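You operate a simulated robot arm through the tools that you are given. There is no shell and no other tool.

Carry out the task below with a simulated robot arm. There is one attempt and no reset: what you move stays moved.

JOB
Fill the spare tube at the hopper and firm it.
Fine: it stands in the middle of the bench; slide the holder out, seat the tube in the blue socket, fill it under the spout to four fifths full or more, slide it out; the tamper goes back. Set down upright: wooden tamper.
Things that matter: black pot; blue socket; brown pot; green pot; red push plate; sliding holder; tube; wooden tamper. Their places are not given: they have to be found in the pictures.

The check looks at the end state, three seconds after you hand in, the way a careful person would. Anything else that was tipped, shoved, dropped, spilled or broken makes it a failure.

ROBOT AND FRAMES
A 7-joint arm with a two-finger parallel gripper, fixed in place. Base frame: the origin is on the floor under the middle of its stand, x ahead of it, y to its left, z up; the work surface is at about z = 0.88. Units: m, degrees, N and s.
With the tool pointing down near the work surface it reaches from about 0.3 to 0.7 m from the base axis. Its first joint turns from -66.0 to 66.0 degrees. Payload 1.57 kg.
Tool frame: the origin (TCP) lies between the finger pads and is the grasp point; the fingertips stand 0.03 m ahead of it; z points along the fingers, y is the line along which they close. The gripper opens to 0.11 m. The fingers are 0.024 m wide and 0.012 m thick; the gripper's body (0.048 by 0.112 m) begins 0.078 m behind the TCP.
Orientation is that of the tool frame in the base frame, as [roll, pitch, yaw] about the fixed x, y, z axes, in that order (R = Rz(yaw) Ry(pitch) Rx(roll)). With the fingers straight down and closing along the base's y, the tool's x points along the base's -x, its y along +y and its z along -z.

CONTROLS
- The arm moves only by the tool apply_moves. Its argument "rows" is a list of rows, each a list of 3 entries, a list of its own where there are three numbers: the shift along the tool's x, y, z in units of 20 mm (1.0 is 20 mm), then the turn, a rotation vector about the tool's x, y, z in units of 5 degrees (1.0 is 5 degrees), then the opening, from 0 (shut) to 1 (fully open). In form: [[[x, y, z], [ax, ay, az], gripper], ...]. A call has 1 to 20 rows; each row shifts and turns the commanded pose from where the row before left it, along the tool's axes as they then stand. A call with a number of a shift or a turn outside -1 to 1 is refused whole. A row lasts 0.2 s, in which the tool goes at most 0.05 m and 8.6 degrees; a call with a longer step from one row to the next is refused whole, and so is a gripper value outside its range. Where a pose cannot be reached the arm comes as near as it can. A force on the tool above 60 N (or 10 N above the force at the start of the call, whichever is more), or a blocked arm, ends the call early, and 0.2 s more pass. The fingers move at their own pace (about 0.108 m/s each) and stop on an object; they squeeze with about 35 N. The grip force told is the motor's: it shows also when the fingers shut on nothing. Time passes only in rows, and 0.2 s behind the last, so rows that do not move let the fingers close. It gives the time, the measured TCP pose, the force on the tool (base axes), the opening and the grip force at its end, in the units of the frame above (readings bear some noise), with the torque about the TCP (base axes, N m) and any sound that the robot's microphone picked up.
- Cameras (640 x 400 px; columns grow to the right, rows downward): "scene" is fixed at [0.1701, -0.4, 1.3985]; the picture's right is [0.70, -0.72, 0.00], its down [-0.44, -0.43, -0.79] and it looks along [0.57, 0.55, -0.61] (base axes); focal length 214 px, centre (320, 200). "wrist" rides on the gripper at [0.07, 0.016, -0.141] in the tool frame; the picture's right is [-0.23, 0.97, 0.00], its down [-0.86, -0.20, -0.48] and it looks along [-0.47, -0.11, 0.88] (tool axes); focal length 222 px, centre (320, 200).
- get_image(camera): a new picture of that camera. It takes no simulated time.
- locate(camera, pixels): for up to 12 pixels [column, row] of the newest picture of that camera ("zoom" is the newest enlarged one), the place [x, y, z] in the base frame of the surface seen there, good to about 0.002 m. It takes no simulated time.
- enlarge(camera, box): a new picture of the part [left, top, right, bottom] of that camera's present view, enlarged. It takes no simulated time.
- job_done(): hands the job in; it is judged then, once.

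Unless the task says otherwise, let go and move clear before handing in.

The tools are called after "Call:" as name(argument=value, ...) on one line, values as JSON. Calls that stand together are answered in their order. apply_moves: Moves the arm, as the interface text tells. Its arguments: {"type":"object","properties":{"rows":{"type":"array"}},"required":["rows"]} The other tools are called the same way: get_image (camera) takes a picture; locate (camera, pixels) gives the place of the surface under pixels of a picture; enlarge (camera, box) takes an enlarged picture of a part of a camera's view; job_done () hands the job in.

At the start:

```text
t: 0.0
position: [0.3598, -0.023, 1.2893]
ee_rot: [180.0, 0.0, 180.0]
force: [0.4, -0.4, 0.4]
torque: [0.0, 0.0, 0.01]
finger_gap: 0.1099
gripper_force: 0.2
```

scene: 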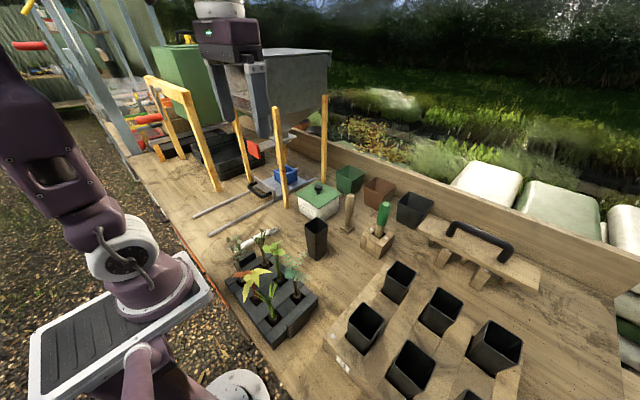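
wrist: 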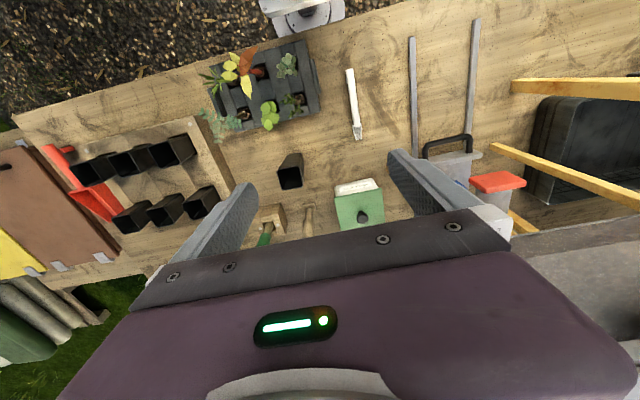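

The first pictures show a bench with a hopper at the left, two rails with a sliding holder and a blue socket near (285,172), a single black tall tube near (316,238), and a tamper near (348,210). I'll enlarge these areas first.

Call:
enlarge(camera="scene", box=[180, 80, 340, 240])

Call:
enlarge(camera="scene", box=[280, 150, 440, 270])

Call:
enlarge(camera="wrist", box=[240, 80, 540, 260])

```text
2.50 times, centred on (260, 160) of scene
```

zoom: 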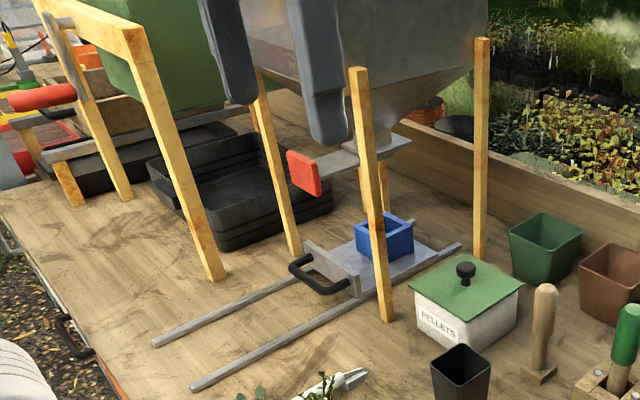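

```text
3.33 times, centred on (360, 210) of scene
```

zoom: 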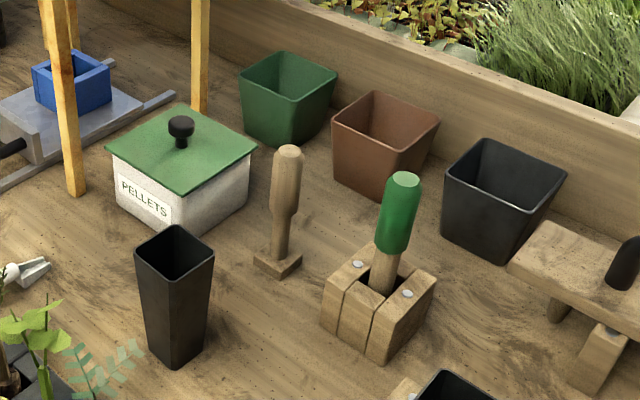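

```text
2.13 times, centred on (390, 170) of wrist
```

zoom: 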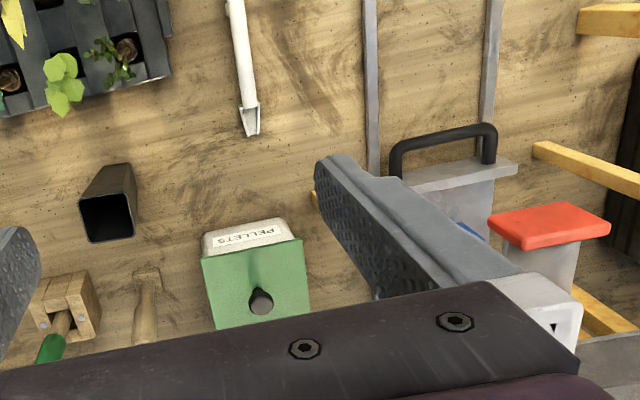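

The scene zooms show the holder with its black handle at the rail end, the blue socket under the hopper, the red push plate on a slide gate, the tube, and the wooden tamper next to the PELLETS box. I'll measure their places next.

Call:
enlarge(camera="scene", box=[230, 120, 330, 200])

Call:
enlarge(camera="scene", box=[290, 170, 410, 270])

```text
5.00 times, centred on (280, 160) of scene
```

zoom: 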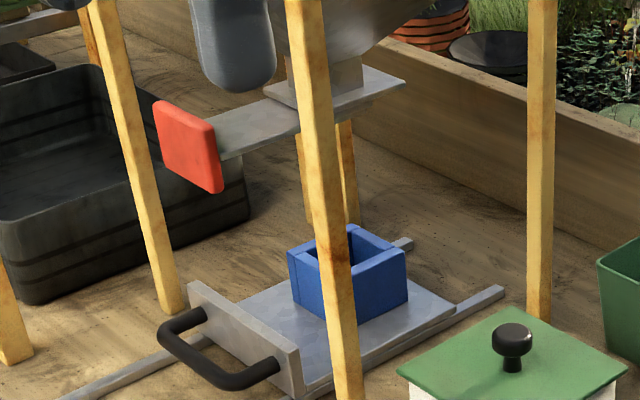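

```text
4.00 times, centred on (350, 220) of scene
```

zoom: 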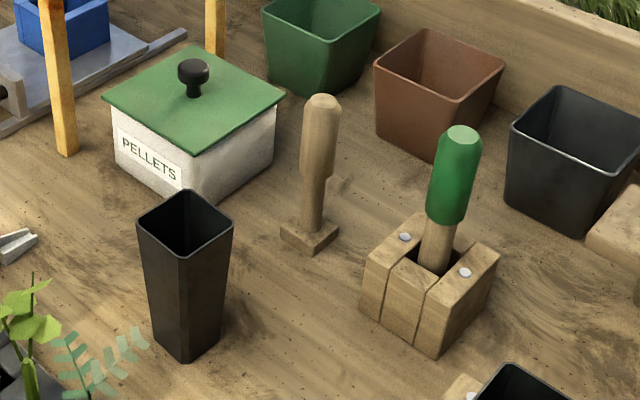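

The last zoom shows the tube rim at (137..233,191..255) and the tamper from (322,100) down to its foot at (317,254). I'll locate these points.

Call:
locate(camera="zoom", pixels=[[138, 222], [187, 191], [232, 221], [184, 257], [158, 345], [184, 360], [216, 333], [322, 98], [318, 150], [312, 210], [282, 231], [317, 252]])

Call:
locate(camera="scene", pixels=[[195, 217], [209, 236], [253, 152], [262, 150], [300, 168], [288, 196], [256, 189], [281, 170], [290, 187], [310, 170], [320, 187], [349, 178]])

```text
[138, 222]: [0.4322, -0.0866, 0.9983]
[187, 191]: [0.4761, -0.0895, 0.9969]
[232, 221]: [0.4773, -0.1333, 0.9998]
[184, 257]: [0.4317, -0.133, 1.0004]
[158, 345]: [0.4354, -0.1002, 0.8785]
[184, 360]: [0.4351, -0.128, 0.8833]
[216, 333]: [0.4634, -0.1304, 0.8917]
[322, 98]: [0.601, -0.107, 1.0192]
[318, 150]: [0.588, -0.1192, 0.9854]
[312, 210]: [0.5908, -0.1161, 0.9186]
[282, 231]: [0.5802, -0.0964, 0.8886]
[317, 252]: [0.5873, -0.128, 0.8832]
```

```text
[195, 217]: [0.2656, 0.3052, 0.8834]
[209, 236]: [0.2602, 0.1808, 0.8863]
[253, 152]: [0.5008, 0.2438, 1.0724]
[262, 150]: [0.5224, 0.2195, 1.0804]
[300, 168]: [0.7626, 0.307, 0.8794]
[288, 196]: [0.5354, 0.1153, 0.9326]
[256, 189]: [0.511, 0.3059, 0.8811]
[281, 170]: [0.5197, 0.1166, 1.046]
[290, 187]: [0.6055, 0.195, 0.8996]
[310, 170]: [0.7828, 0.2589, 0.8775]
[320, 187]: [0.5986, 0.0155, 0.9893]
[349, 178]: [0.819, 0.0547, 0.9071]
```

The tube is about 0.045 m square at z≈1.0, centred near (0.455, -0.110). The tamper stands near (0.595, -0.113). Next I'll zoom on the holder and gate.

Call:
enlarge(camera="scene", box=[230, 120, 330, 200])

Call:
locate(camera="zoom", pixels=[[155, 102], [210, 125], [217, 190], [185, 150], [160, 150], [190, 285], [300, 350], [165, 345], [220, 383], [280, 365], [195, 315], [240, 345]])

Call:
locate(camera="zoom", pixels=[[290, 252], [350, 226], [405, 258], [325, 290], [405, 290], [295, 290], [260, 320], [430, 320], [250, 130], [355, 75], [330, 70], [380, 85]])

```text
5.00 times, centred on (280, 160) of scene
```

zoom: 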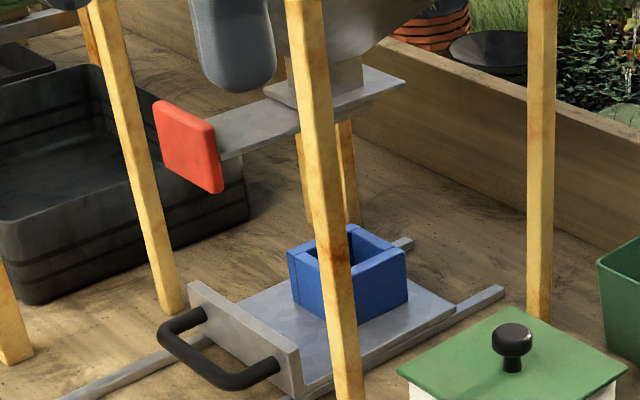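

```text
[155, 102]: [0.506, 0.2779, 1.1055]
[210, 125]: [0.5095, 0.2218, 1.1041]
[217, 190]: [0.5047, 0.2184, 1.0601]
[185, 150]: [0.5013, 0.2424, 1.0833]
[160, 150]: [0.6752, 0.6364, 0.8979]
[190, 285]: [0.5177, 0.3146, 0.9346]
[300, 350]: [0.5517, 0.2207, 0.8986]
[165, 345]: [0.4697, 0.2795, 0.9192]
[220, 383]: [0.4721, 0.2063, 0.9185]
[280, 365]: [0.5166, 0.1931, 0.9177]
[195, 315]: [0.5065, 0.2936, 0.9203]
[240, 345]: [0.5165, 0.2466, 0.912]
```

```text
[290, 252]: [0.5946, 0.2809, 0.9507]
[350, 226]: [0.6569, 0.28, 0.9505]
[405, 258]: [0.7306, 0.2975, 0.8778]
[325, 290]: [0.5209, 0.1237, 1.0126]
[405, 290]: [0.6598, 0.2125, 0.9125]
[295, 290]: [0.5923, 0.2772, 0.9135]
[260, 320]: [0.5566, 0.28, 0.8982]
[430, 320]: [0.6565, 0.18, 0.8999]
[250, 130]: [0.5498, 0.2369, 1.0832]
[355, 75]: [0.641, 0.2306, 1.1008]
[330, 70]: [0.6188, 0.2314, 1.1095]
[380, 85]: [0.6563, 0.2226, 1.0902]
```

The holder's handle bar is near x=0.47, z=0.918. The socket is centred near (0.627, 0.247) with its top at z=0.951, and the red plate face is at x≈0.505. Now I'll check the hopper's extents and legs, because clearance matters there.

Call:
enlarge(camera="scene", box=[180, 20, 340, 130])

Call:
locate(camera="zoom", pixels=[[350, 190], [400, 300], [500, 300], [600, 130], [430, 200], [590, 200], [380, 340], [260, 380], [180, 330], [580, 320], [360, 390], [450, 360]])

Call:
locate(camera="scene", pixels=[[278, 110], [288, 206], [240, 115], [252, 182], [324, 100], [324, 182], [192, 100], [220, 190], [152, 80], [200, 150], [240, 160], [205, 130]])

```text
3.64 times, centred on (260, 75) of scene
```

zoom: 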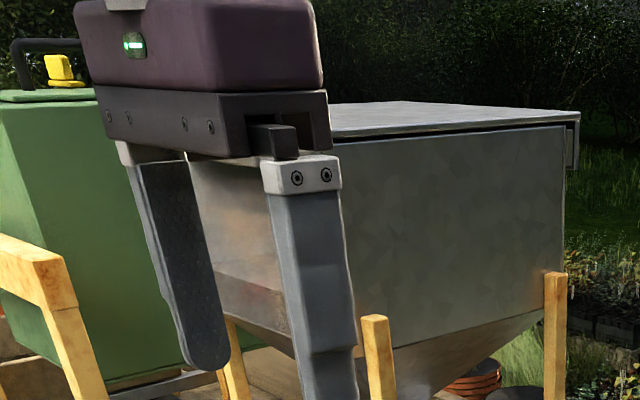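

```text
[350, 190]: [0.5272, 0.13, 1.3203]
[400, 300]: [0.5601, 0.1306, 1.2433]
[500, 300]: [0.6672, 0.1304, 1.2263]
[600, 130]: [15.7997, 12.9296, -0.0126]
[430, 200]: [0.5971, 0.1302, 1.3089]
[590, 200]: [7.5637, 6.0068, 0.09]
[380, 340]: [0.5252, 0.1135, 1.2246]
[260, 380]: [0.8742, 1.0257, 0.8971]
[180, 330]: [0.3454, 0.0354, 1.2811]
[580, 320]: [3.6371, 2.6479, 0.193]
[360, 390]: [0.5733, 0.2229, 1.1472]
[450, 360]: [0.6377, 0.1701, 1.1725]
```

```text
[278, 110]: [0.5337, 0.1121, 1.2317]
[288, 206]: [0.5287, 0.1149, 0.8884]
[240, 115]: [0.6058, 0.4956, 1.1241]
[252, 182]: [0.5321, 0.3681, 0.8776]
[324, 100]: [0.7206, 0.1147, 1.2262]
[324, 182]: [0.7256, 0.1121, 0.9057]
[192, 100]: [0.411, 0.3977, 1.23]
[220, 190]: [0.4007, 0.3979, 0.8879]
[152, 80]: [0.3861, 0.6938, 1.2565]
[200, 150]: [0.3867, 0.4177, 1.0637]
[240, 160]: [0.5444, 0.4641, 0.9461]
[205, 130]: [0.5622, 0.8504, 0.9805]
```

The hopper's front face is at x≈0.52 for z>1.2, with legs at (0.53, 0.115) and (0.525, 0.37). That means I must tilt the tool to push the plate. First I'll move over in front of the holder, closing the fingers, to look at it with the wrist camera.

Call:
apply_moves(rows=[[[0.2, 1, 0.3], [0, 0, 0], 0.5], [[0.2, 1, 0.3], [0, 0, 0], 0.0], [[0.2, 1, 0.3], [0, 0, 0], 0.0], [[0.2, 1, 0.3], [0, 0, 0], 0.0], [[0.2, 1, 0.3], [0, 0, 0], 0.0], [[0.2, 1, 0.3], [0, 0, 0], 0.0], [[0.2, 1, 0.3], [0, 0, 0], 0.0], [[0.2, 1, 0.3], [0, 0, 0], 0.0], [[0.2, 1, 0.3], [0, 0, 0], 0.0], [[0.2, 1, 0.3], [0, 0, 0], 0.0], [[0, 1, 0.3], [0, 0, 0], 0.0], [[0, 1, 0.3], [0, 0, 0], 0.0], [[0, 1, 0.3], [0, 0, 0], 0.0], [[0, 0.4, 0.3], [0, 0, 0], 0.0]])

Call:
get_image(camera="wrist")

Call:
get_image(camera="scene")

```text
t: 3.0
position: [0.32, 0.2451, 1.2057]
ee_rot: [-179.9, -0.1, 179.9]
force: [0.1, 0.0, 0.1]
torque: [0.02, -0.01, -0.02]
finger_gap: 0.0002
gripper_force: 21.5
```

```text
taken
```

wrist: 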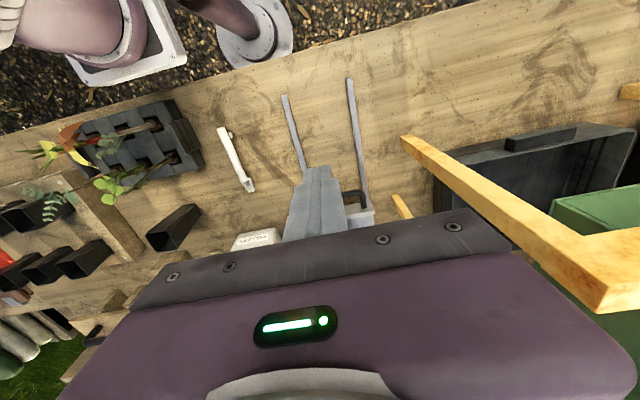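

```text
taken
```

scene: 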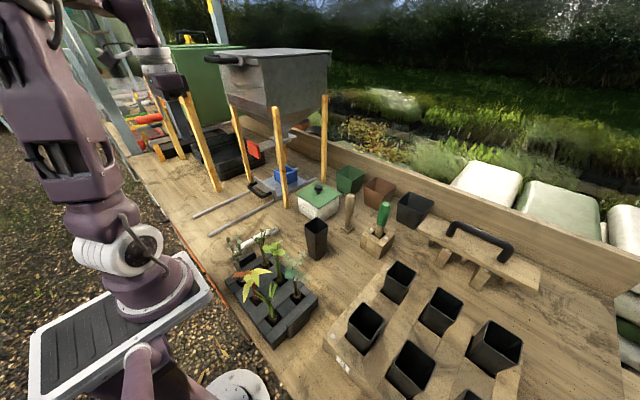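

The arm is now clear of the hopper in the scene view, so I'll zoom on the hopper front and the gate around pixel (255,150).

Call:
enlarge(camera="scene", box=[200, 40, 340, 140])

Call:
enlarge(camera="scene", box=[180, 120, 320, 240])

Call:
locate(camera="zoom", pixels=[[335, 110], [325, 125], [345, 145], [328, 300], [350, 320], [395, 345], [380, 320], [360, 285], [400, 290], [70, 445], [300, 295], [440, 300]])

```text
4.00 times, centred on (270, 90) of scene
```

zoom: 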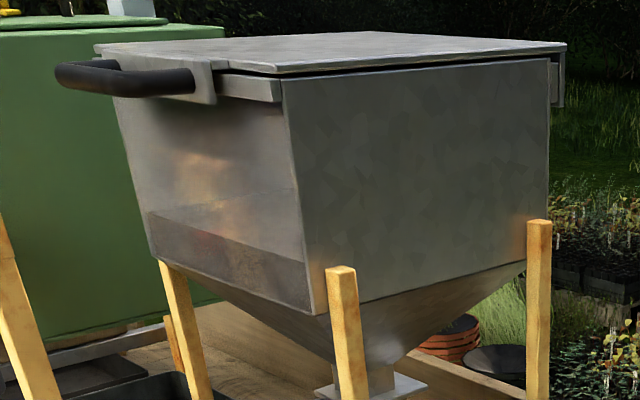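

```text
3.33 times, centred on (250, 180) of scene
```

zoom: 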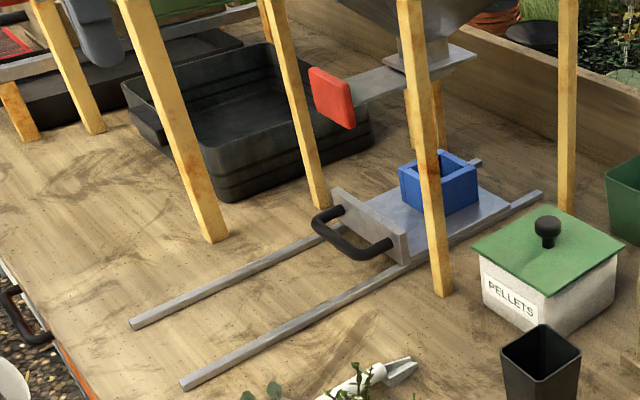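

```text
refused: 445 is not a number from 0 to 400
```

The hopper has a lid handle sticking out at the front, at zoom (60–195, 80), that the arm must avoid. I'll measure it and the handle bar on the holder.

Call:
locate(camera="zoom", pixels=[[315, 70], [345, 125], [315, 222], [328, 243], [350, 255], [388, 244], [333, 208], [372, 225], [403, 240], [335, 190], [405, 255], [130, 322]])

Call:
locate(camera="scene", pixels=[[216, 60], [230, 63], [242, 62], [247, 58], [272, 65], [305, 90], [274, 112], [240, 95]])

```text
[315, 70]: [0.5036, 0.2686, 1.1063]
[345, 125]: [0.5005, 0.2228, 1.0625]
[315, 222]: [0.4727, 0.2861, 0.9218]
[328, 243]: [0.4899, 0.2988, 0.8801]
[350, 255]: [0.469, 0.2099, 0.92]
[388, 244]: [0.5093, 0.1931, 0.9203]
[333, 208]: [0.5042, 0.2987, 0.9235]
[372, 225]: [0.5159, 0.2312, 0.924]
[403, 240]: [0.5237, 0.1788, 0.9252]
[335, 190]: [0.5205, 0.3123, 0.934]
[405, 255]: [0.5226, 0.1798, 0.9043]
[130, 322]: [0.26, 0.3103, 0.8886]
```

```text
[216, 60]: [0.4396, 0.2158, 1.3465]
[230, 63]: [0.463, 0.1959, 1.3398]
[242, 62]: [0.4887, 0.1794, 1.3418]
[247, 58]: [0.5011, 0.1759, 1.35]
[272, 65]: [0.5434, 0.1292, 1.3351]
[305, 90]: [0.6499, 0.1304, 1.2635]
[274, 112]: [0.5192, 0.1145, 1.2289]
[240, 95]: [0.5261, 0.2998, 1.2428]
```

The lid handle is at x 0.44–0.50, z≈1.34, so about 30° of forward tilt will keep the wrist clear of it. I'll zoom tightly on the holder's handle to get the inner gap.

Call:
enlarge(camera="scene", box=[240, 170, 310, 214])

Call:
locate(camera="zoom", pixels=[[110, 140], [145, 170], [185, 200], [170, 165], [200, 180], [100, 95], [250, 195], [205, 135], [230, 150], [160, 110], [300, 130], [200, 225]])

```text
9.09 times, centred on (275, 192) of scene
```

zoom: 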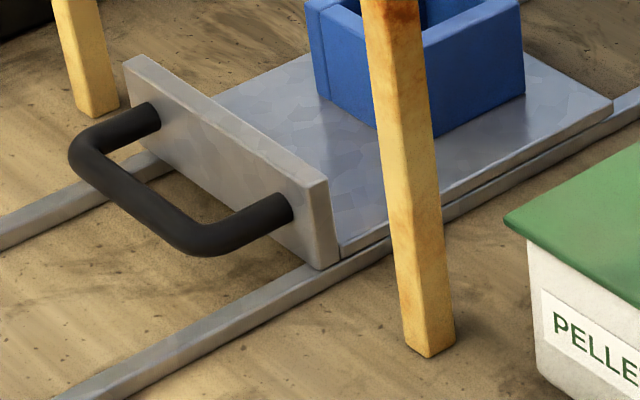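

```text
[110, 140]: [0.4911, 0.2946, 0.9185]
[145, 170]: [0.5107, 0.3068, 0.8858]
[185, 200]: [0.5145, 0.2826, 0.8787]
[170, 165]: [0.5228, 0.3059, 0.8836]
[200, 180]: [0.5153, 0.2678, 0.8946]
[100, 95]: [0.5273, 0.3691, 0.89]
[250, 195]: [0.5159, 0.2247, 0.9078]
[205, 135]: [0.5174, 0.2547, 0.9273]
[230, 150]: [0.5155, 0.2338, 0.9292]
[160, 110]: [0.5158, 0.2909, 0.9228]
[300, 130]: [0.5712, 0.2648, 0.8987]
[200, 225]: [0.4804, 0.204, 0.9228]
```

Now I'll locate pixels directly on the bar, around zoom (135,195).

Call:
locate(camera="zoom", pixels=[[130, 195], [125, 201], [138, 190], [143, 187], [147, 183], [120, 190], [85, 150], [185, 240], [165, 210], [160, 222], [150, 213], [230, 250]])

```text
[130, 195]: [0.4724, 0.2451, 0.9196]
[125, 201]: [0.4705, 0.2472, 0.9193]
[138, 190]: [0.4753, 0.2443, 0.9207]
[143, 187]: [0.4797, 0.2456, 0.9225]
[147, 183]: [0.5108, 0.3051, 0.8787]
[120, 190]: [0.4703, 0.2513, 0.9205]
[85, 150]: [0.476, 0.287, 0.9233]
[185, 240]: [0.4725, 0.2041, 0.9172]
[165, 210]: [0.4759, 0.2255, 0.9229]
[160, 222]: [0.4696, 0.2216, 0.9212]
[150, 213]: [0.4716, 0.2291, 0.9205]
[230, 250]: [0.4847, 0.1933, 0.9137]
```

The bar is centred near x=0.476, z=0.9165, and the plate's face is at x=0.5155, so there is a 33 mm gap. I'll tilt the closed fingers 25° forward and move to a point above that gap.

Call:
apply_moves(rows=[[[0, 0, 0], [0, -1, 0], 0.0], [[0, 0, 0], [0, -1, 0], 0.0], [[0, 0, 0], [0, -1, 0], 0.0], [[0, 0, 0], [0, -1, 0], 0.0], [[0, 0, 0], [0, -1, 0], 0.0], [[-0.2, 0, 0.97], [0, 0, 0], 0.0], [[-0.2, 0, 0.97], [0, 0, 0], 0.0], [[-0.2, 0, 0.97], [0, 0, 0], 0.0], [[-0.2, 0, 0.97], [0, 0, 0], 0.0], [[-0.2, 0, 0.97], [0, 0, 0], 0.0], [[-0.2, 0, 0.97], [0, 0, 0], 0.0], [[-0.2, 0, 0.97], [0, 0, 0], 0.0], [[-0.2, 0, 0.97], [0, 0, 0], 0.0], [[-0.2, 0, 0.97], [0, 0, 0], 0.0], [[-0.2, 0, 0.97], [0, 0, 0], 0.0], [[0, 0, 0], [0, 0, 0], 0.0]])

Call:
get_image(camera="scene")

Call:
enlarge(camera="scene", box=[190, 100, 320, 220])

Call:
get_image(camera="wrist")

```text
t: 6.4
position: [0.4388, 0.2443, 1.0456]
ee_rot: [-180.0, 25.0, 180.0]
force: [-0.3, 0.0, 1.0]
torque: [0.01, -0.01, 0.02]
finger_gap: 0.0
gripper_force: 21.3
```

```text
taken
```

scene: 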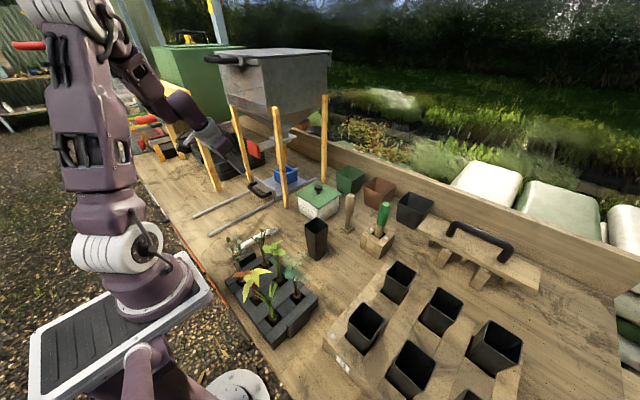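

```text
3.33 times, centred on (255, 160) of scene
```

zoom: 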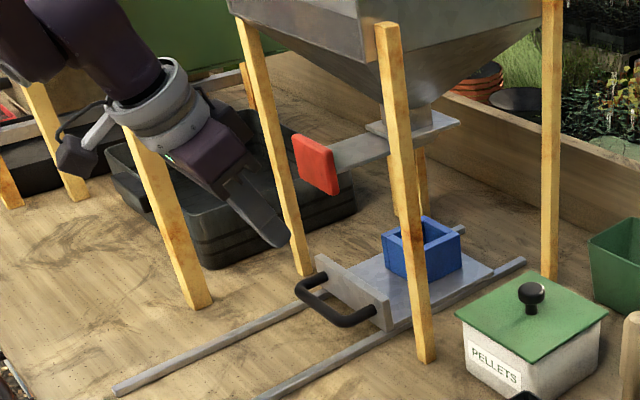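

```text
taken
```

wrist: 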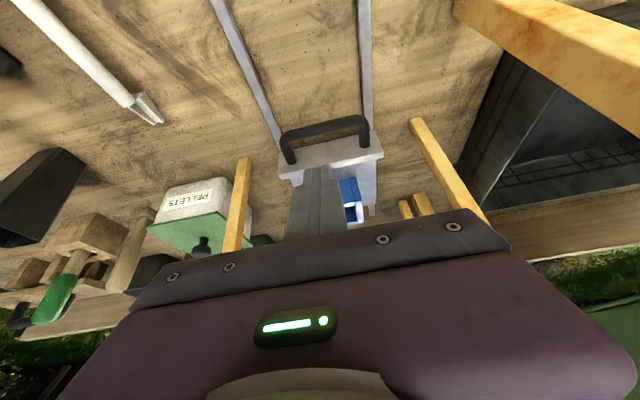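

The fingers sit above the handle in the expected pose. I'll cross-check the fingertip place, near zoom (285,243), and the bar in the wrist picture, near (327,130).

Call:
locate(camera="zoom", pixels=[[284, 243], [275, 238], [255, 200]])

Call:
locate(camera="wrist", pixels=[[327, 128], [327, 124], [327, 132], [288, 150], [368, 135], [305, 147], [340, 146], [345, 138], [290, 165], [375, 155], [315, 142], [310, 165]])

Call:
enlarge(camera="wrist", box=[260, 90, 400, 240])

```text
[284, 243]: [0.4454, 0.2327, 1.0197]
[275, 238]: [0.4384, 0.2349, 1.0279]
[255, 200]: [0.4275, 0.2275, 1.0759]
```

```text
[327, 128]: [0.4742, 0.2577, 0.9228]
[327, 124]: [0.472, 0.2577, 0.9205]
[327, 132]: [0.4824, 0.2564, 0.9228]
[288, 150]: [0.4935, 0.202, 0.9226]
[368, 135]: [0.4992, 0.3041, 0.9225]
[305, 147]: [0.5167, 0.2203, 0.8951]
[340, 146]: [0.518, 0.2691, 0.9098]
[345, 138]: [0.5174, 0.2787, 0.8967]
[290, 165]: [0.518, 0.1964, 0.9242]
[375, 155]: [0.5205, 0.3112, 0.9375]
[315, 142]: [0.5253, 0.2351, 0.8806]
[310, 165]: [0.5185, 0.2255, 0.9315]
```

```text
2.67 times, centred on (330, 165) of wrist
```

zoom: 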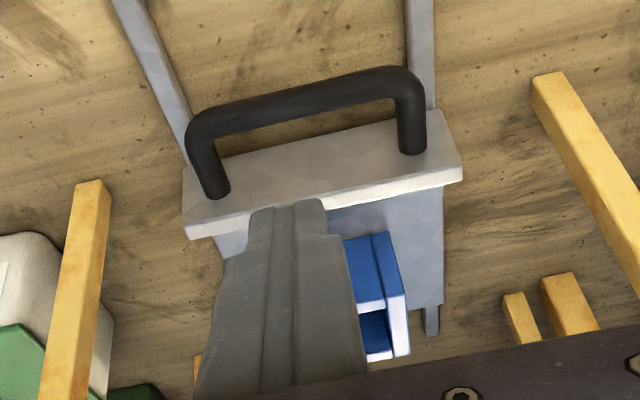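

The bar spans x 0.470–0.4825 and the plate's face is at about 0.517. Going straight along the tool axis by 120 mm puts the fingertip in the gap, so I'll do that, more slowly at the end.

Call:
apply_moves(rows=[[[0, 0.05, 1], [0, 0, 0], 0.0], [[0, 0.05, 1], [0, 0, 0], 0.0], [[0, 0, 1], [0, 0, 0], 0.0], [[0, 0, 1], [0, 0, 0], 0.0], [[0, 0, 0.6], [0, 0, 0], 0.0], [[0, 0, 0.5], [0, 0, 0], 0.0], [[0, 0, 0.5], [0, 0, 0], 0.0], [[0, 0, 0.4], [0, 0, 0], 0.0], [[0, 0, 0], [0, 0, 0], 0.0]])

Call:
enlarge(camera="scene", box=[220, 140, 320, 220])

Call:
enlarge(camera="wrist", box=[260, 90, 400, 240])

```text
t: 8.4
position: [0.4877, 0.2471, 0.9387]
ee_rot: [-180.0, 25.0, -180.0]
force: [4.4, -0.1, 1.3]
torque: [0.02, -0.07, 0.06]
finger_gap: 0.0
gripper_force: 20.8
```

```text
5.00 times, centred on (270, 180) of scene
```

zoom: 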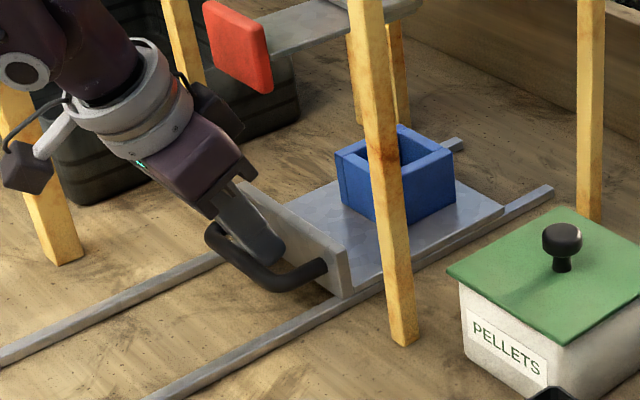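

```text
2.67 times, centred on (330, 165) of wrist
```

zoom: 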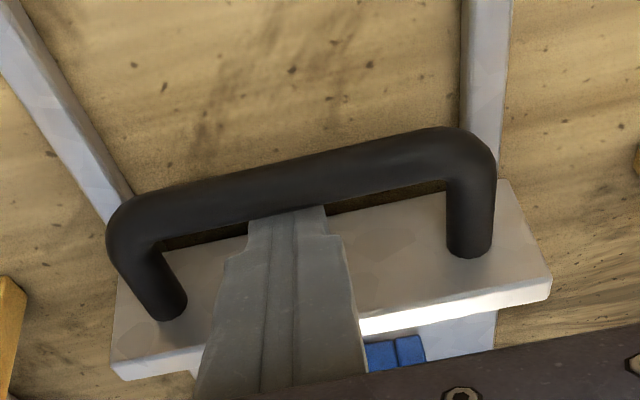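

The fingers are inside the handle loop and lightly touching the bar (force +4.4 N in x). I'll pull the holder straight out in -x by 100 mm and check.

Call:
apply_moves(rows=[[[0.45, 0, -0.21], [0, 0, 0], 0.0], [[0.68, 0, -0.317], [0, 0, 0], 0.0], [[0.68, 0, -0.317], [0, 0, 0], 0.0], [[0.68, 0, -0.317], [0, 0, 0], 0.0], [[0.68, 0, -0.317], [0, 0, 0], 0.0], [[0.68, 0, -0.317], [0, 0, 0], 0.0], [[0.68, 0, -0.317], [0, 0, 0], 0.0]])

Call:
enlarge(camera="scene", box=[190, 110, 320, 230])

```text
t: 10.0
position: [0.3883, 0.2477, 0.9375]
ee_rot: [180.0, 25.0, -180.0]
force: [2.4, -0.8, 0.4]
torque: [0.0, -0.02, -0.03]
finger_gap: 0.0
gripper_force: 21.4
```

```text
3.33 times, centred on (255, 170) of scene
```

zoom: 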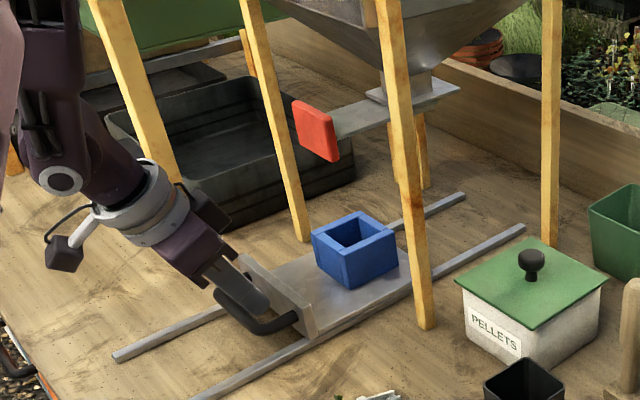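

The holder slides easily with about 2–4 N and has moved 100 mm. I'll keep pulling until it stops or is far enough out.

Call:
apply_moves(rows=[[[0.68, 0, -0.317], [0, 0, 0], 0.0], [[0.68, 0, -0.317], [0, 0, 0], 0.0], [[0.68, 0, -0.317], [0, 0, 0], 0.0], [[0.68, 0, -0.317], [0, 0, 0], 0.0], [[0.45, 0, -0.21], [0, 0, 0], 0.0], [[0.45, 0, -0.21], [0, 0, 0], 0.0], [[0.45, 0, -0.21], [0, 0, 0], 0.0]])

Call:
enlarge(camera="scene", box=[180, 110, 320, 240])

```text
t: 11.6
position: [0.3048, 0.2604, 0.9381]
ee_rot: [-179.9, 24.9, 179.9]
force: [1.1, -0.2, 0.9]
torque: [0.01, -0.04, 0.01]
finger_gap: 0.0001
gripper_force: 21.6
out of reach, approached as far as the arm can: row 5, 6, 7
```

```text
3.08 times, centred on (250, 175) of scene
```

zoom: 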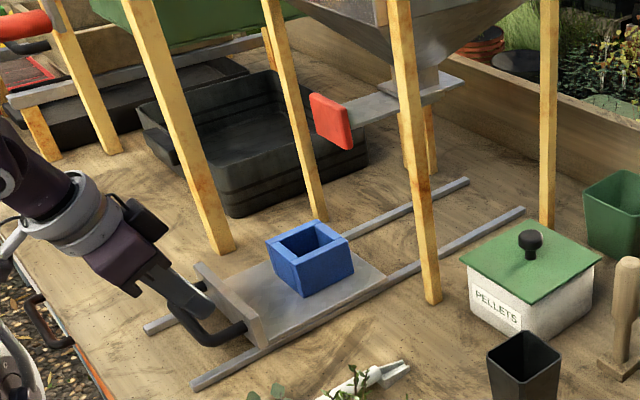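

The arm ran out of reach near x=0.305 with the 25° tilt, and y drifted to 0.26. The holder is out by about 180 mm. I'll straighten the tool to vertical while hooked so that it can reach further back.

Call:
apply_moves(rows=[[[0, 0, 0], [0, 1, 0], 0.0], [[0, 0, 0], [0, 1, 0], 0.0], [[0, 0, 0], [0, 1, 0], 0.0], [[0, 0, 0], [0, 1, 0], 0.0], [[0, 0, 0], [0, 1, 0], 0.0], [[0, 0, 0], [0, 0, 0], 0.0]])

Call:
enlarge(camera="scene", box=[180, 110, 320, 240])

Call:
get_image(camera="wrist")

```text
t: 13.0
position: [0.3047, 0.2609, 0.9392]
ee_rot: [180.0, 0.0, 180.0]
force: [1.0, 0.0, 0.3]
torque: [0.02, -0.02, 0.0]
finger_gap: 0.0
gripper_force: 21.3
```

```text
3.08 times, centred on (250, 175) of scene
```

zoom: 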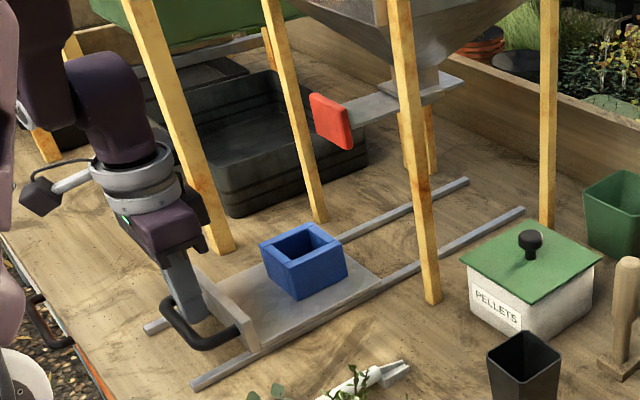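

```text
taken
```

wrist: 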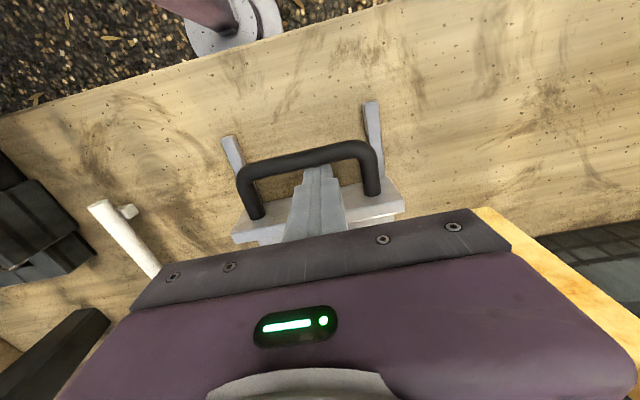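

The tool is vertical now, still hooked, and the commanded pose follows the actual one. I'll recentre y a little and pull 20 mm more to feel for the end stop.

Call:
apply_moves(rows=[[[0, -0.6, 0], [0, 0, 0], 0.0], [[0.25, 0, 0], [0, 0, 0], 0.0], [[0.25, 0, 0], [0, 0, 0], 0.0], [[0.25, 0, 0], [0, 0, 0], 0.0], [[0.25, 0, 0], [0, 0, 0], 0.0]])

```text
t: 14.2
position: [0.2853, 0.2475, 0.9386]
ee_rot: [-180.0, 0.0, -180.0]
force: [1.2, 0.1, 0.9]
torque: [0.04, -0.01, -0.02]
finger_gap: 0.0
gripper_force: 21.0
```

It is still sliding freely at 1.2 N, now about 209 mm out. I'll pull a little further to see whether there is an end stop.

Call:
apply_moves(rows=[[[0.25, 0, 0], [0, 0, 0], 0.0], [[0.25, 0, 0], [0, 0, 0], 0.0], [[0.25, 0, 0], [0, 0, 0], 0.0], [[0.25, 0, 0], [0, 0, 0], 0.0]])

Call:
enlarge(camera="scene", box=[180, 110, 320, 240])

```text
t: 15.2
position: [0.2659, 0.2475, 0.9386]
ee_rot: [-180.0, 0.1, 180.0]
force: [1.7, -0.6, -0.9]
torque: [-0.04, -0.04, -0.02]
finger_gap: 0.0
gripper_force: 21.7
```

```text
3.08 times, centred on (250, 175) of scene
```

zoom: 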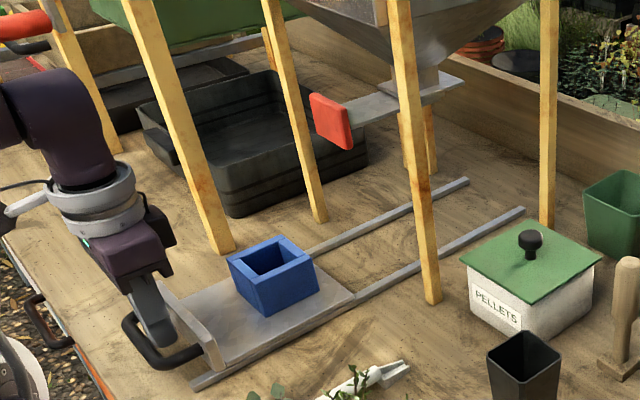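

It is still free. The plate is at x≈0.289 and the rails end at 0.26, so I'll try another 15 mm carefully for the stop.

Call:
apply_moves(rows=[[[0.2, 0, 0], [0, 0, 0], 0.0], [[0.2, 0, 0], [0, 0, 0], 0.0], [[0.2, 0, 0], [0, 0, 0], 0.0], [[0.15, 0, 0], [0, 0, 0], 0.0]])

```text
t: 16.2
position: [0.2491, 0.2469, 0.9395]
ee_rot: [180.0, -0.1, -179.9]
force: [1.7, 0.0, 0.0]
torque: [0.01, -0.02, -0.02]
finger_gap: 0.0001
gripper_force: 21.4
```

The force is still only 1.7 N at about 245 mm out. I'll check in the pictures that the holder is still following and is fully on the rails.

Call:
enlarge(camera="scene", box=[170, 130, 310, 250])

Call:
locate(camera="zoom", pixels=[[255, 180], [305, 155], [340, 180], [285, 210], [170, 225], [235, 278], [240, 300], [395, 215], [270, 195], [305, 175], [297, 187], [180, 275]])

Call:
get_image(camera="wrist")

```text
3.33 times, centred on (240, 190) of scene
```

zoom: 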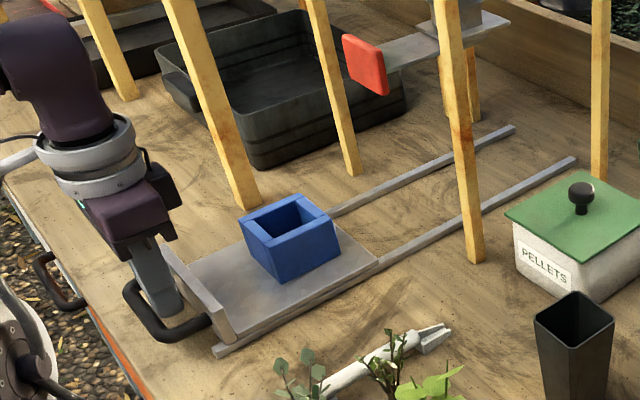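

```text
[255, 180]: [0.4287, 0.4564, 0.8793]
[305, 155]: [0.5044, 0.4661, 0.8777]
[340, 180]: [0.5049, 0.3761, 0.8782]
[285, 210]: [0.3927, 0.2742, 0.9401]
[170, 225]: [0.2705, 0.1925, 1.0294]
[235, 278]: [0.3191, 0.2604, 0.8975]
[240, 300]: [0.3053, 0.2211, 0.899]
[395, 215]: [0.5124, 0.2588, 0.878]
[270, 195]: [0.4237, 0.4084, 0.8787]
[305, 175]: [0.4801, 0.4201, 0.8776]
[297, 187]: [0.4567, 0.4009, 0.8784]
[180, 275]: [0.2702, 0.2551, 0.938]
```

```text
taken
```

wrist: 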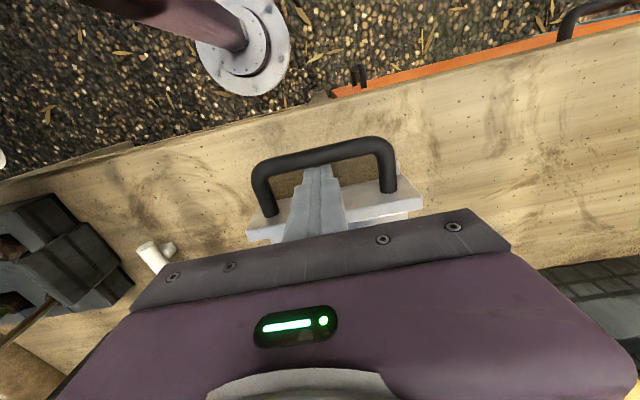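

The plate is now at x≈0.27, close to the rail ends, which is far enough out. I'll lift the fingers straight out of the handle and view the socket.

Call:
apply_moves(rows=[[[-0.15, 0, 0], [0, 0, 0], 0.0], [[0, 0, -0.5], [0, 0, 0], 0.0], [[0, 0, -1], [0, 0, 0], 0.0], [[0, 0, -1], [0, 0, 0], 0.0], [[0, 0, -1], [0, 0, 0], 0.0], [[0, 0, -1], [0, 0, 0], 0.0], [[0, 0, -1], [0, 0, 0], 0.0], [[0, 0, -1], [0, 0, 0], 0.0], [[0, 0, -1], [0, 0, 0], 0.0], [[0, 0, -1], [0, 0, 0], 0.0], [[0, 0, -1], [0, 0, 0], 0.0], [[0, -1, -1], [0, 0, 0], 0.5], [[0, -1, -0.5], [0, 0, 0], 1.0], [[0, -1, 0], [0, 0, 0], 1.0]])

Call:
enlarge(camera="scene", box=[170, 130, 310, 250])

Call:
locate(camera="zoom", pixels=[[238, 217], [297, 195], [338, 222], [277, 245], [252, 217], [297, 202], [325, 222], [280, 237], [245, 240], [275, 272], [340, 250], [130, 290]])

```text
t: 19.2
position: [0.2538, 0.1888, 1.1589]
ee_rot: [180.0, 0.0, 180.0]
force: [0.0, 0.4, -0.1]
torque: [0.04, -0.01, 0.01]
finger_gap: 0.1098
gripper_force: 0.1
```

```text
3.33 times, centred on (240, 190) of scene
```

zoom: 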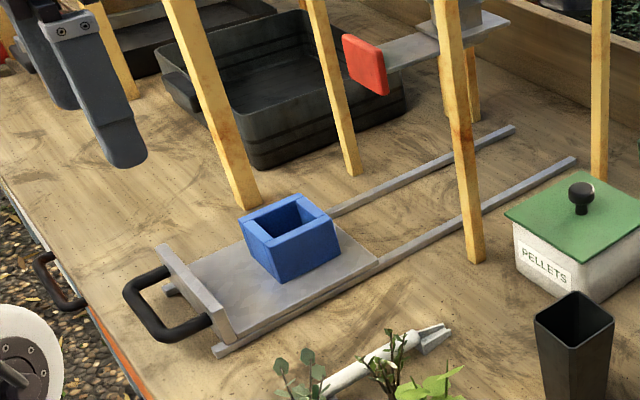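

```text
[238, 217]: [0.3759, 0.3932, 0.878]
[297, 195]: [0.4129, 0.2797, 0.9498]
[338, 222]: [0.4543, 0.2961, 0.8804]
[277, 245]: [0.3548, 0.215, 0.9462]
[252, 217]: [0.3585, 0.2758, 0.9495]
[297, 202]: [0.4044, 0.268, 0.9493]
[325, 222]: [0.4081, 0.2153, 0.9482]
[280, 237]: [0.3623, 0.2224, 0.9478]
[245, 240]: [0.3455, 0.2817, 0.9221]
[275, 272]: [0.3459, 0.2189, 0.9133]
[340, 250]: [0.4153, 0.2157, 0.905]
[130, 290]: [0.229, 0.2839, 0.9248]
```

The socket's outside spans about x 0.346–0.415, y 0.213–0.281. I'll zoom tightly to get the inner opening.

Call:
enlarge(camera="scene", box=[215, 180, 280, 220])

Call:
locate(camera="zoom", pixels=[[82, 150], [95, 140], [210, 80], [270, 115], [315, 145], [290, 140], [160, 200], [150, 215], [240, 155], [190, 130], [260, 110], [150, 120]])

```text
9.85 times, centred on (248, 200) of scene
```

zoom: 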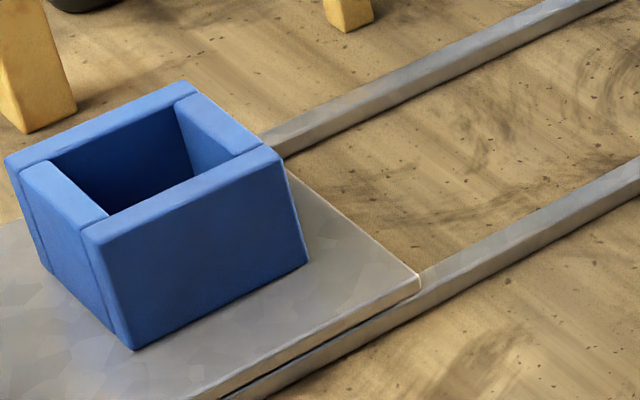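

```text
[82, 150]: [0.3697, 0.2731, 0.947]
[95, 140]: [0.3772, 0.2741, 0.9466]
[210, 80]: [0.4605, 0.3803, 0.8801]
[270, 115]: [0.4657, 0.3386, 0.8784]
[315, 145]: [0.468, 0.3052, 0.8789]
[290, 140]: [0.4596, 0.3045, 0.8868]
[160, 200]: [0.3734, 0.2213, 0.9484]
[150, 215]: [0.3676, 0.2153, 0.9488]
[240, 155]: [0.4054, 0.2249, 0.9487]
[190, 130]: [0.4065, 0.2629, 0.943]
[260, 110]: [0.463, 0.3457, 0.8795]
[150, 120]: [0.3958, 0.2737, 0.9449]
```

I'll locate the inner and outer corners of the socket in this zoom.

Call:
locate(camera="zoom", pixels=[[48, 160], [173, 104], [238, 156], [107, 215], [8, 160], [187, 82], [281, 158], [90, 235], [22, 172], [198, 97], [260, 142], [82, 222]])

```text
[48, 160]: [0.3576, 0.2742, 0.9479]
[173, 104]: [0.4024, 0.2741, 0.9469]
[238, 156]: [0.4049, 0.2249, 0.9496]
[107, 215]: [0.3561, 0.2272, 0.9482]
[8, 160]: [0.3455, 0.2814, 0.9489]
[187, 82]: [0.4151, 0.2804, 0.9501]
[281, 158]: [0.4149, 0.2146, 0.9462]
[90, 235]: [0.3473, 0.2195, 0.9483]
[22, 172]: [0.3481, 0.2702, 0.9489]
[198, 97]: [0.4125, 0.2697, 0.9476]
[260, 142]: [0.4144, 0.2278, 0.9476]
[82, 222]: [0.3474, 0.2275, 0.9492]
```

The inner opening is about 48 mm square, centred near (0.381, 0.248). Now a tight zoom on the tube to get its exact pose and width.

Call:
enlarge(camera="scene", box=[290, 210, 345, 266])

Call:
locate(camera="zoom", pixels=[[165, 120], [325, 55], [480, 120], [320, 205], [200, 310], [260, 350], [335, 375], [400, 330], [420, 250], [300, 290], [400, 200], [240, 250]])

```text
7.14 times, centred on (318, 238) of scene
```

zoom: 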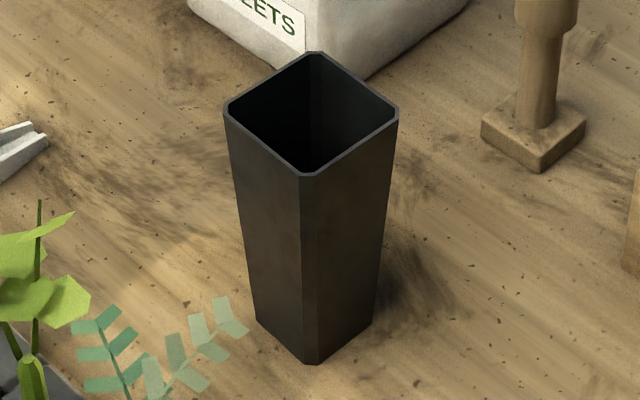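

```text
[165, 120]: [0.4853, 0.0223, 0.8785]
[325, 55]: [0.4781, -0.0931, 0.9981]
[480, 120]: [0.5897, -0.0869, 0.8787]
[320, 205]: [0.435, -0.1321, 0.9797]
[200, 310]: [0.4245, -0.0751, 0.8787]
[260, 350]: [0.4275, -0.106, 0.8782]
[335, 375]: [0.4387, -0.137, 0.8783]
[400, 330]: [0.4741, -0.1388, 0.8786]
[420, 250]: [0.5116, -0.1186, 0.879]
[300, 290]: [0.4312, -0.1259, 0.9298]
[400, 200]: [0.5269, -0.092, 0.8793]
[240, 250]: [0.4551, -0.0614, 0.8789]
```

I'll locate the tube's rim and bottom corners, and the tamper's foot, in this zoom.

Call:
locate(camera="zoom", pixels=[[226, 114], [315, 53], [396, 113], [309, 175], [259, 320], [310, 360], [370, 320], [307, 280], [482, 128], [540, 168], [584, 130], [540, 120]])

Call:
locate(camera="zoom", pixels=[[262, 220], [350, 220], [260, 150], [360, 150], [280, 310], [345, 310], [515, 60], [560, 60], [538, 60], [538, 10]])

```text
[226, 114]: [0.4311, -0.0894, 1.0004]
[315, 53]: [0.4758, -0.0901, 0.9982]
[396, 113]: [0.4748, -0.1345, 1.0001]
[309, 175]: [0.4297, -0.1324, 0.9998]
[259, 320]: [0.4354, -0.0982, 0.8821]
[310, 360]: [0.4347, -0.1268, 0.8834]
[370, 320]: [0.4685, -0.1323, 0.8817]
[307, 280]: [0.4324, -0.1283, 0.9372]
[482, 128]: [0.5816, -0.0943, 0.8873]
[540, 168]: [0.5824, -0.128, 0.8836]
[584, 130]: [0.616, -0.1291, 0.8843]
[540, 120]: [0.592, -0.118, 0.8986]
```

```text
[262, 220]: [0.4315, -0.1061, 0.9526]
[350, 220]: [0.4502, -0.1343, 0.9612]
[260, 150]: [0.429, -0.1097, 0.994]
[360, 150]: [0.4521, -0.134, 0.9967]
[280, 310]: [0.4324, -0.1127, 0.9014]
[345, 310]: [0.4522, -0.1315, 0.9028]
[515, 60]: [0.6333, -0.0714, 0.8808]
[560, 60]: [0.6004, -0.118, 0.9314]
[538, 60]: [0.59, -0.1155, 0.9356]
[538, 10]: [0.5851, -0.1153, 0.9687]
```

The tube is about 45 mm square at the rim and 37 mm at the base, centred at (0.4528, -0.1116). The tamper's foot is about 34 mm square, centred near (0.599, -0.1115). I'll check the nearby plants for clearance before I descend.

Call:
get_image(camera="scene")

Call:
locate(camera="scene", pixels=[[265, 233], [256, 275], [296, 272], [274, 248], [305, 262], [240, 242], [258, 300], [375, 238], [384, 207], [335, 205], [305, 200], [318, 300]])

```text
taken
```

scene: 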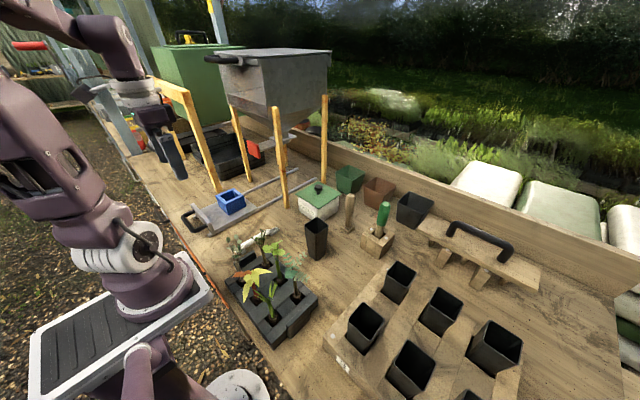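

```text
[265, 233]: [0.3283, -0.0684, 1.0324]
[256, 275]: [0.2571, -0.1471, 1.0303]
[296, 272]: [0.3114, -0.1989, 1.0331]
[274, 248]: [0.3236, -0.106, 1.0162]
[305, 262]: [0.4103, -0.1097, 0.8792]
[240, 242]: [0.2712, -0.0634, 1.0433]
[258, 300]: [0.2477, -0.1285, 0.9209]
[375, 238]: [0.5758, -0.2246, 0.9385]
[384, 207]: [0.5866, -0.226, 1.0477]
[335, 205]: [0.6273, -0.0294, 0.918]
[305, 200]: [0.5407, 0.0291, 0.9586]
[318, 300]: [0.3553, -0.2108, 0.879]
```

The plants stay at x≤0.34 with tops at z≈1.045, so the path over the tube is clear. I'll move above the tube with the gripper open.

Call:
apply_moves(rows=[[[-0.622, -0.939, 0], [0, 0, 0], 1.0], [[-0.622, -0.939, 0], [0, 0, 0], 1.0], [[-0.622, -0.939, 0], [0, 0, 0], 1.0], [[-0.622, -0.939, 0], [0, 0, 0], 1.0], [[-0.622, -0.939, 0], [0, 0, 0], 1.0], [[-0.622, -0.939, 0], [0, 0, 0], 1.0], [[-0.622, -0.939, 0], [0, 0, 0], 1.0], [[-0.622, -0.939, 0], [0, 0, 0], 1.0], [[-0.622, -0.939, 0], [0, 0, 0], 1.0], [[-0.622, -0.939, 0], [0, 0, 0], 1.0], [[-0.622, -0.939, 0], [0, 0, 0], 1.0], [[-0.622, -0.939, 0], [0, 0, 0], 1.0], [[-0.622, -0.939, 0], [0, 0, 0], 1.0], [[-0.622, -0.939, 0], [0, 0, 0], 1.0], [[-0.622, -0.939, 0], [0, 0, 0], 1.0], [[-0.622, -0.939, 0], [0, 0, 0], 1.0], [[0, 0, 0], [0, 0, 0], 1.0]])

Call:
get_image(camera="wrist")

Call:
get_image(camera="scene")

```text
t: 22.8
position: [0.4519, -0.1119, 1.1589]
ee_rot: [179.9, 0.0, -180.0]
force: [0.9, -0.2, -0.4]
torque: [0.04, -0.04, 0.05]
finger_gap: 0.1099
gripper_force: 0.0
```

```text
taken
```

wrist: 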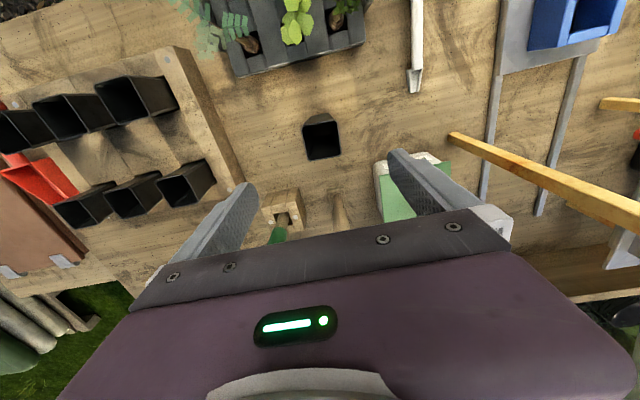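

```text
taken
```

scene: 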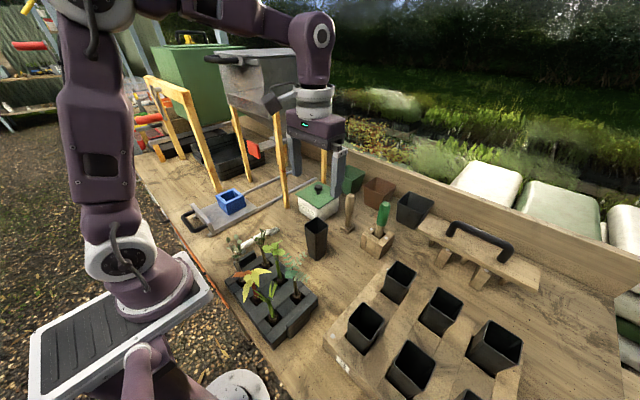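

The wrist view shows the tube rim around (304–341, 115–160). I'll use it to cross-check the tube's centre.

Call:
enlarge(camera="wrist", box=[280, 90, 370, 180])

Call:
locate(camera="zoom", pixels=[[165, 225], [270, 220], [175, 310], [275, 300], [170, 270], [270, 260], [220, 312], [225, 225]])

```text
4.44 times, centred on (325, 135) of wrist
```

zoom: 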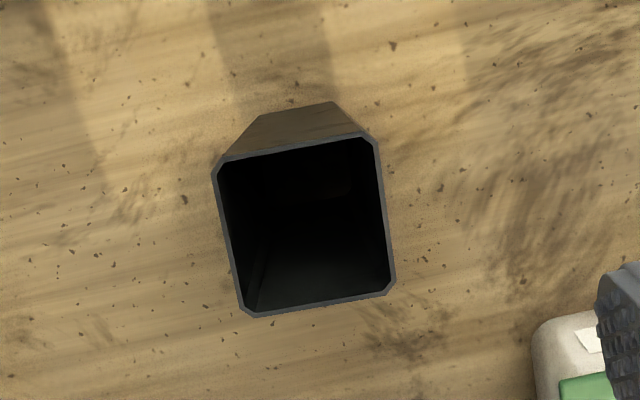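

```text
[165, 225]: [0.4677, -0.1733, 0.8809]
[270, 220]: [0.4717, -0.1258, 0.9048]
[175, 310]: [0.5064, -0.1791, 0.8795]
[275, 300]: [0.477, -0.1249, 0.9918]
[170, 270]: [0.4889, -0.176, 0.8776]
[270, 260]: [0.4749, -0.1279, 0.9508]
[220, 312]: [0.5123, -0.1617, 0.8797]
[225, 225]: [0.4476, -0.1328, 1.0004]
```

Call:
locate(camera="zoom", pixels=[[216, 168], [375, 138], [393, 285], [246, 313], [219, 190], [378, 160], [230, 250], [388, 230], [300, 148], [310, 304], [260, 112], [340, 106]])

```text
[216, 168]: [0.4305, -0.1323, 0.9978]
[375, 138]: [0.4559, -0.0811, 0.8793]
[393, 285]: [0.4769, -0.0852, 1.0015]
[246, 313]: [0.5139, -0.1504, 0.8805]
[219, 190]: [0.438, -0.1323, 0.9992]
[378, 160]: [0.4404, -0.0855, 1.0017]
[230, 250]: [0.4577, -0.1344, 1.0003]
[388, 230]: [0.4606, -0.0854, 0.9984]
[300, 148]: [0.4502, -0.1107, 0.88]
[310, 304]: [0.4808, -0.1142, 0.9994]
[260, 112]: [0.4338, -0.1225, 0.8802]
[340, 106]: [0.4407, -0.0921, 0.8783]
```

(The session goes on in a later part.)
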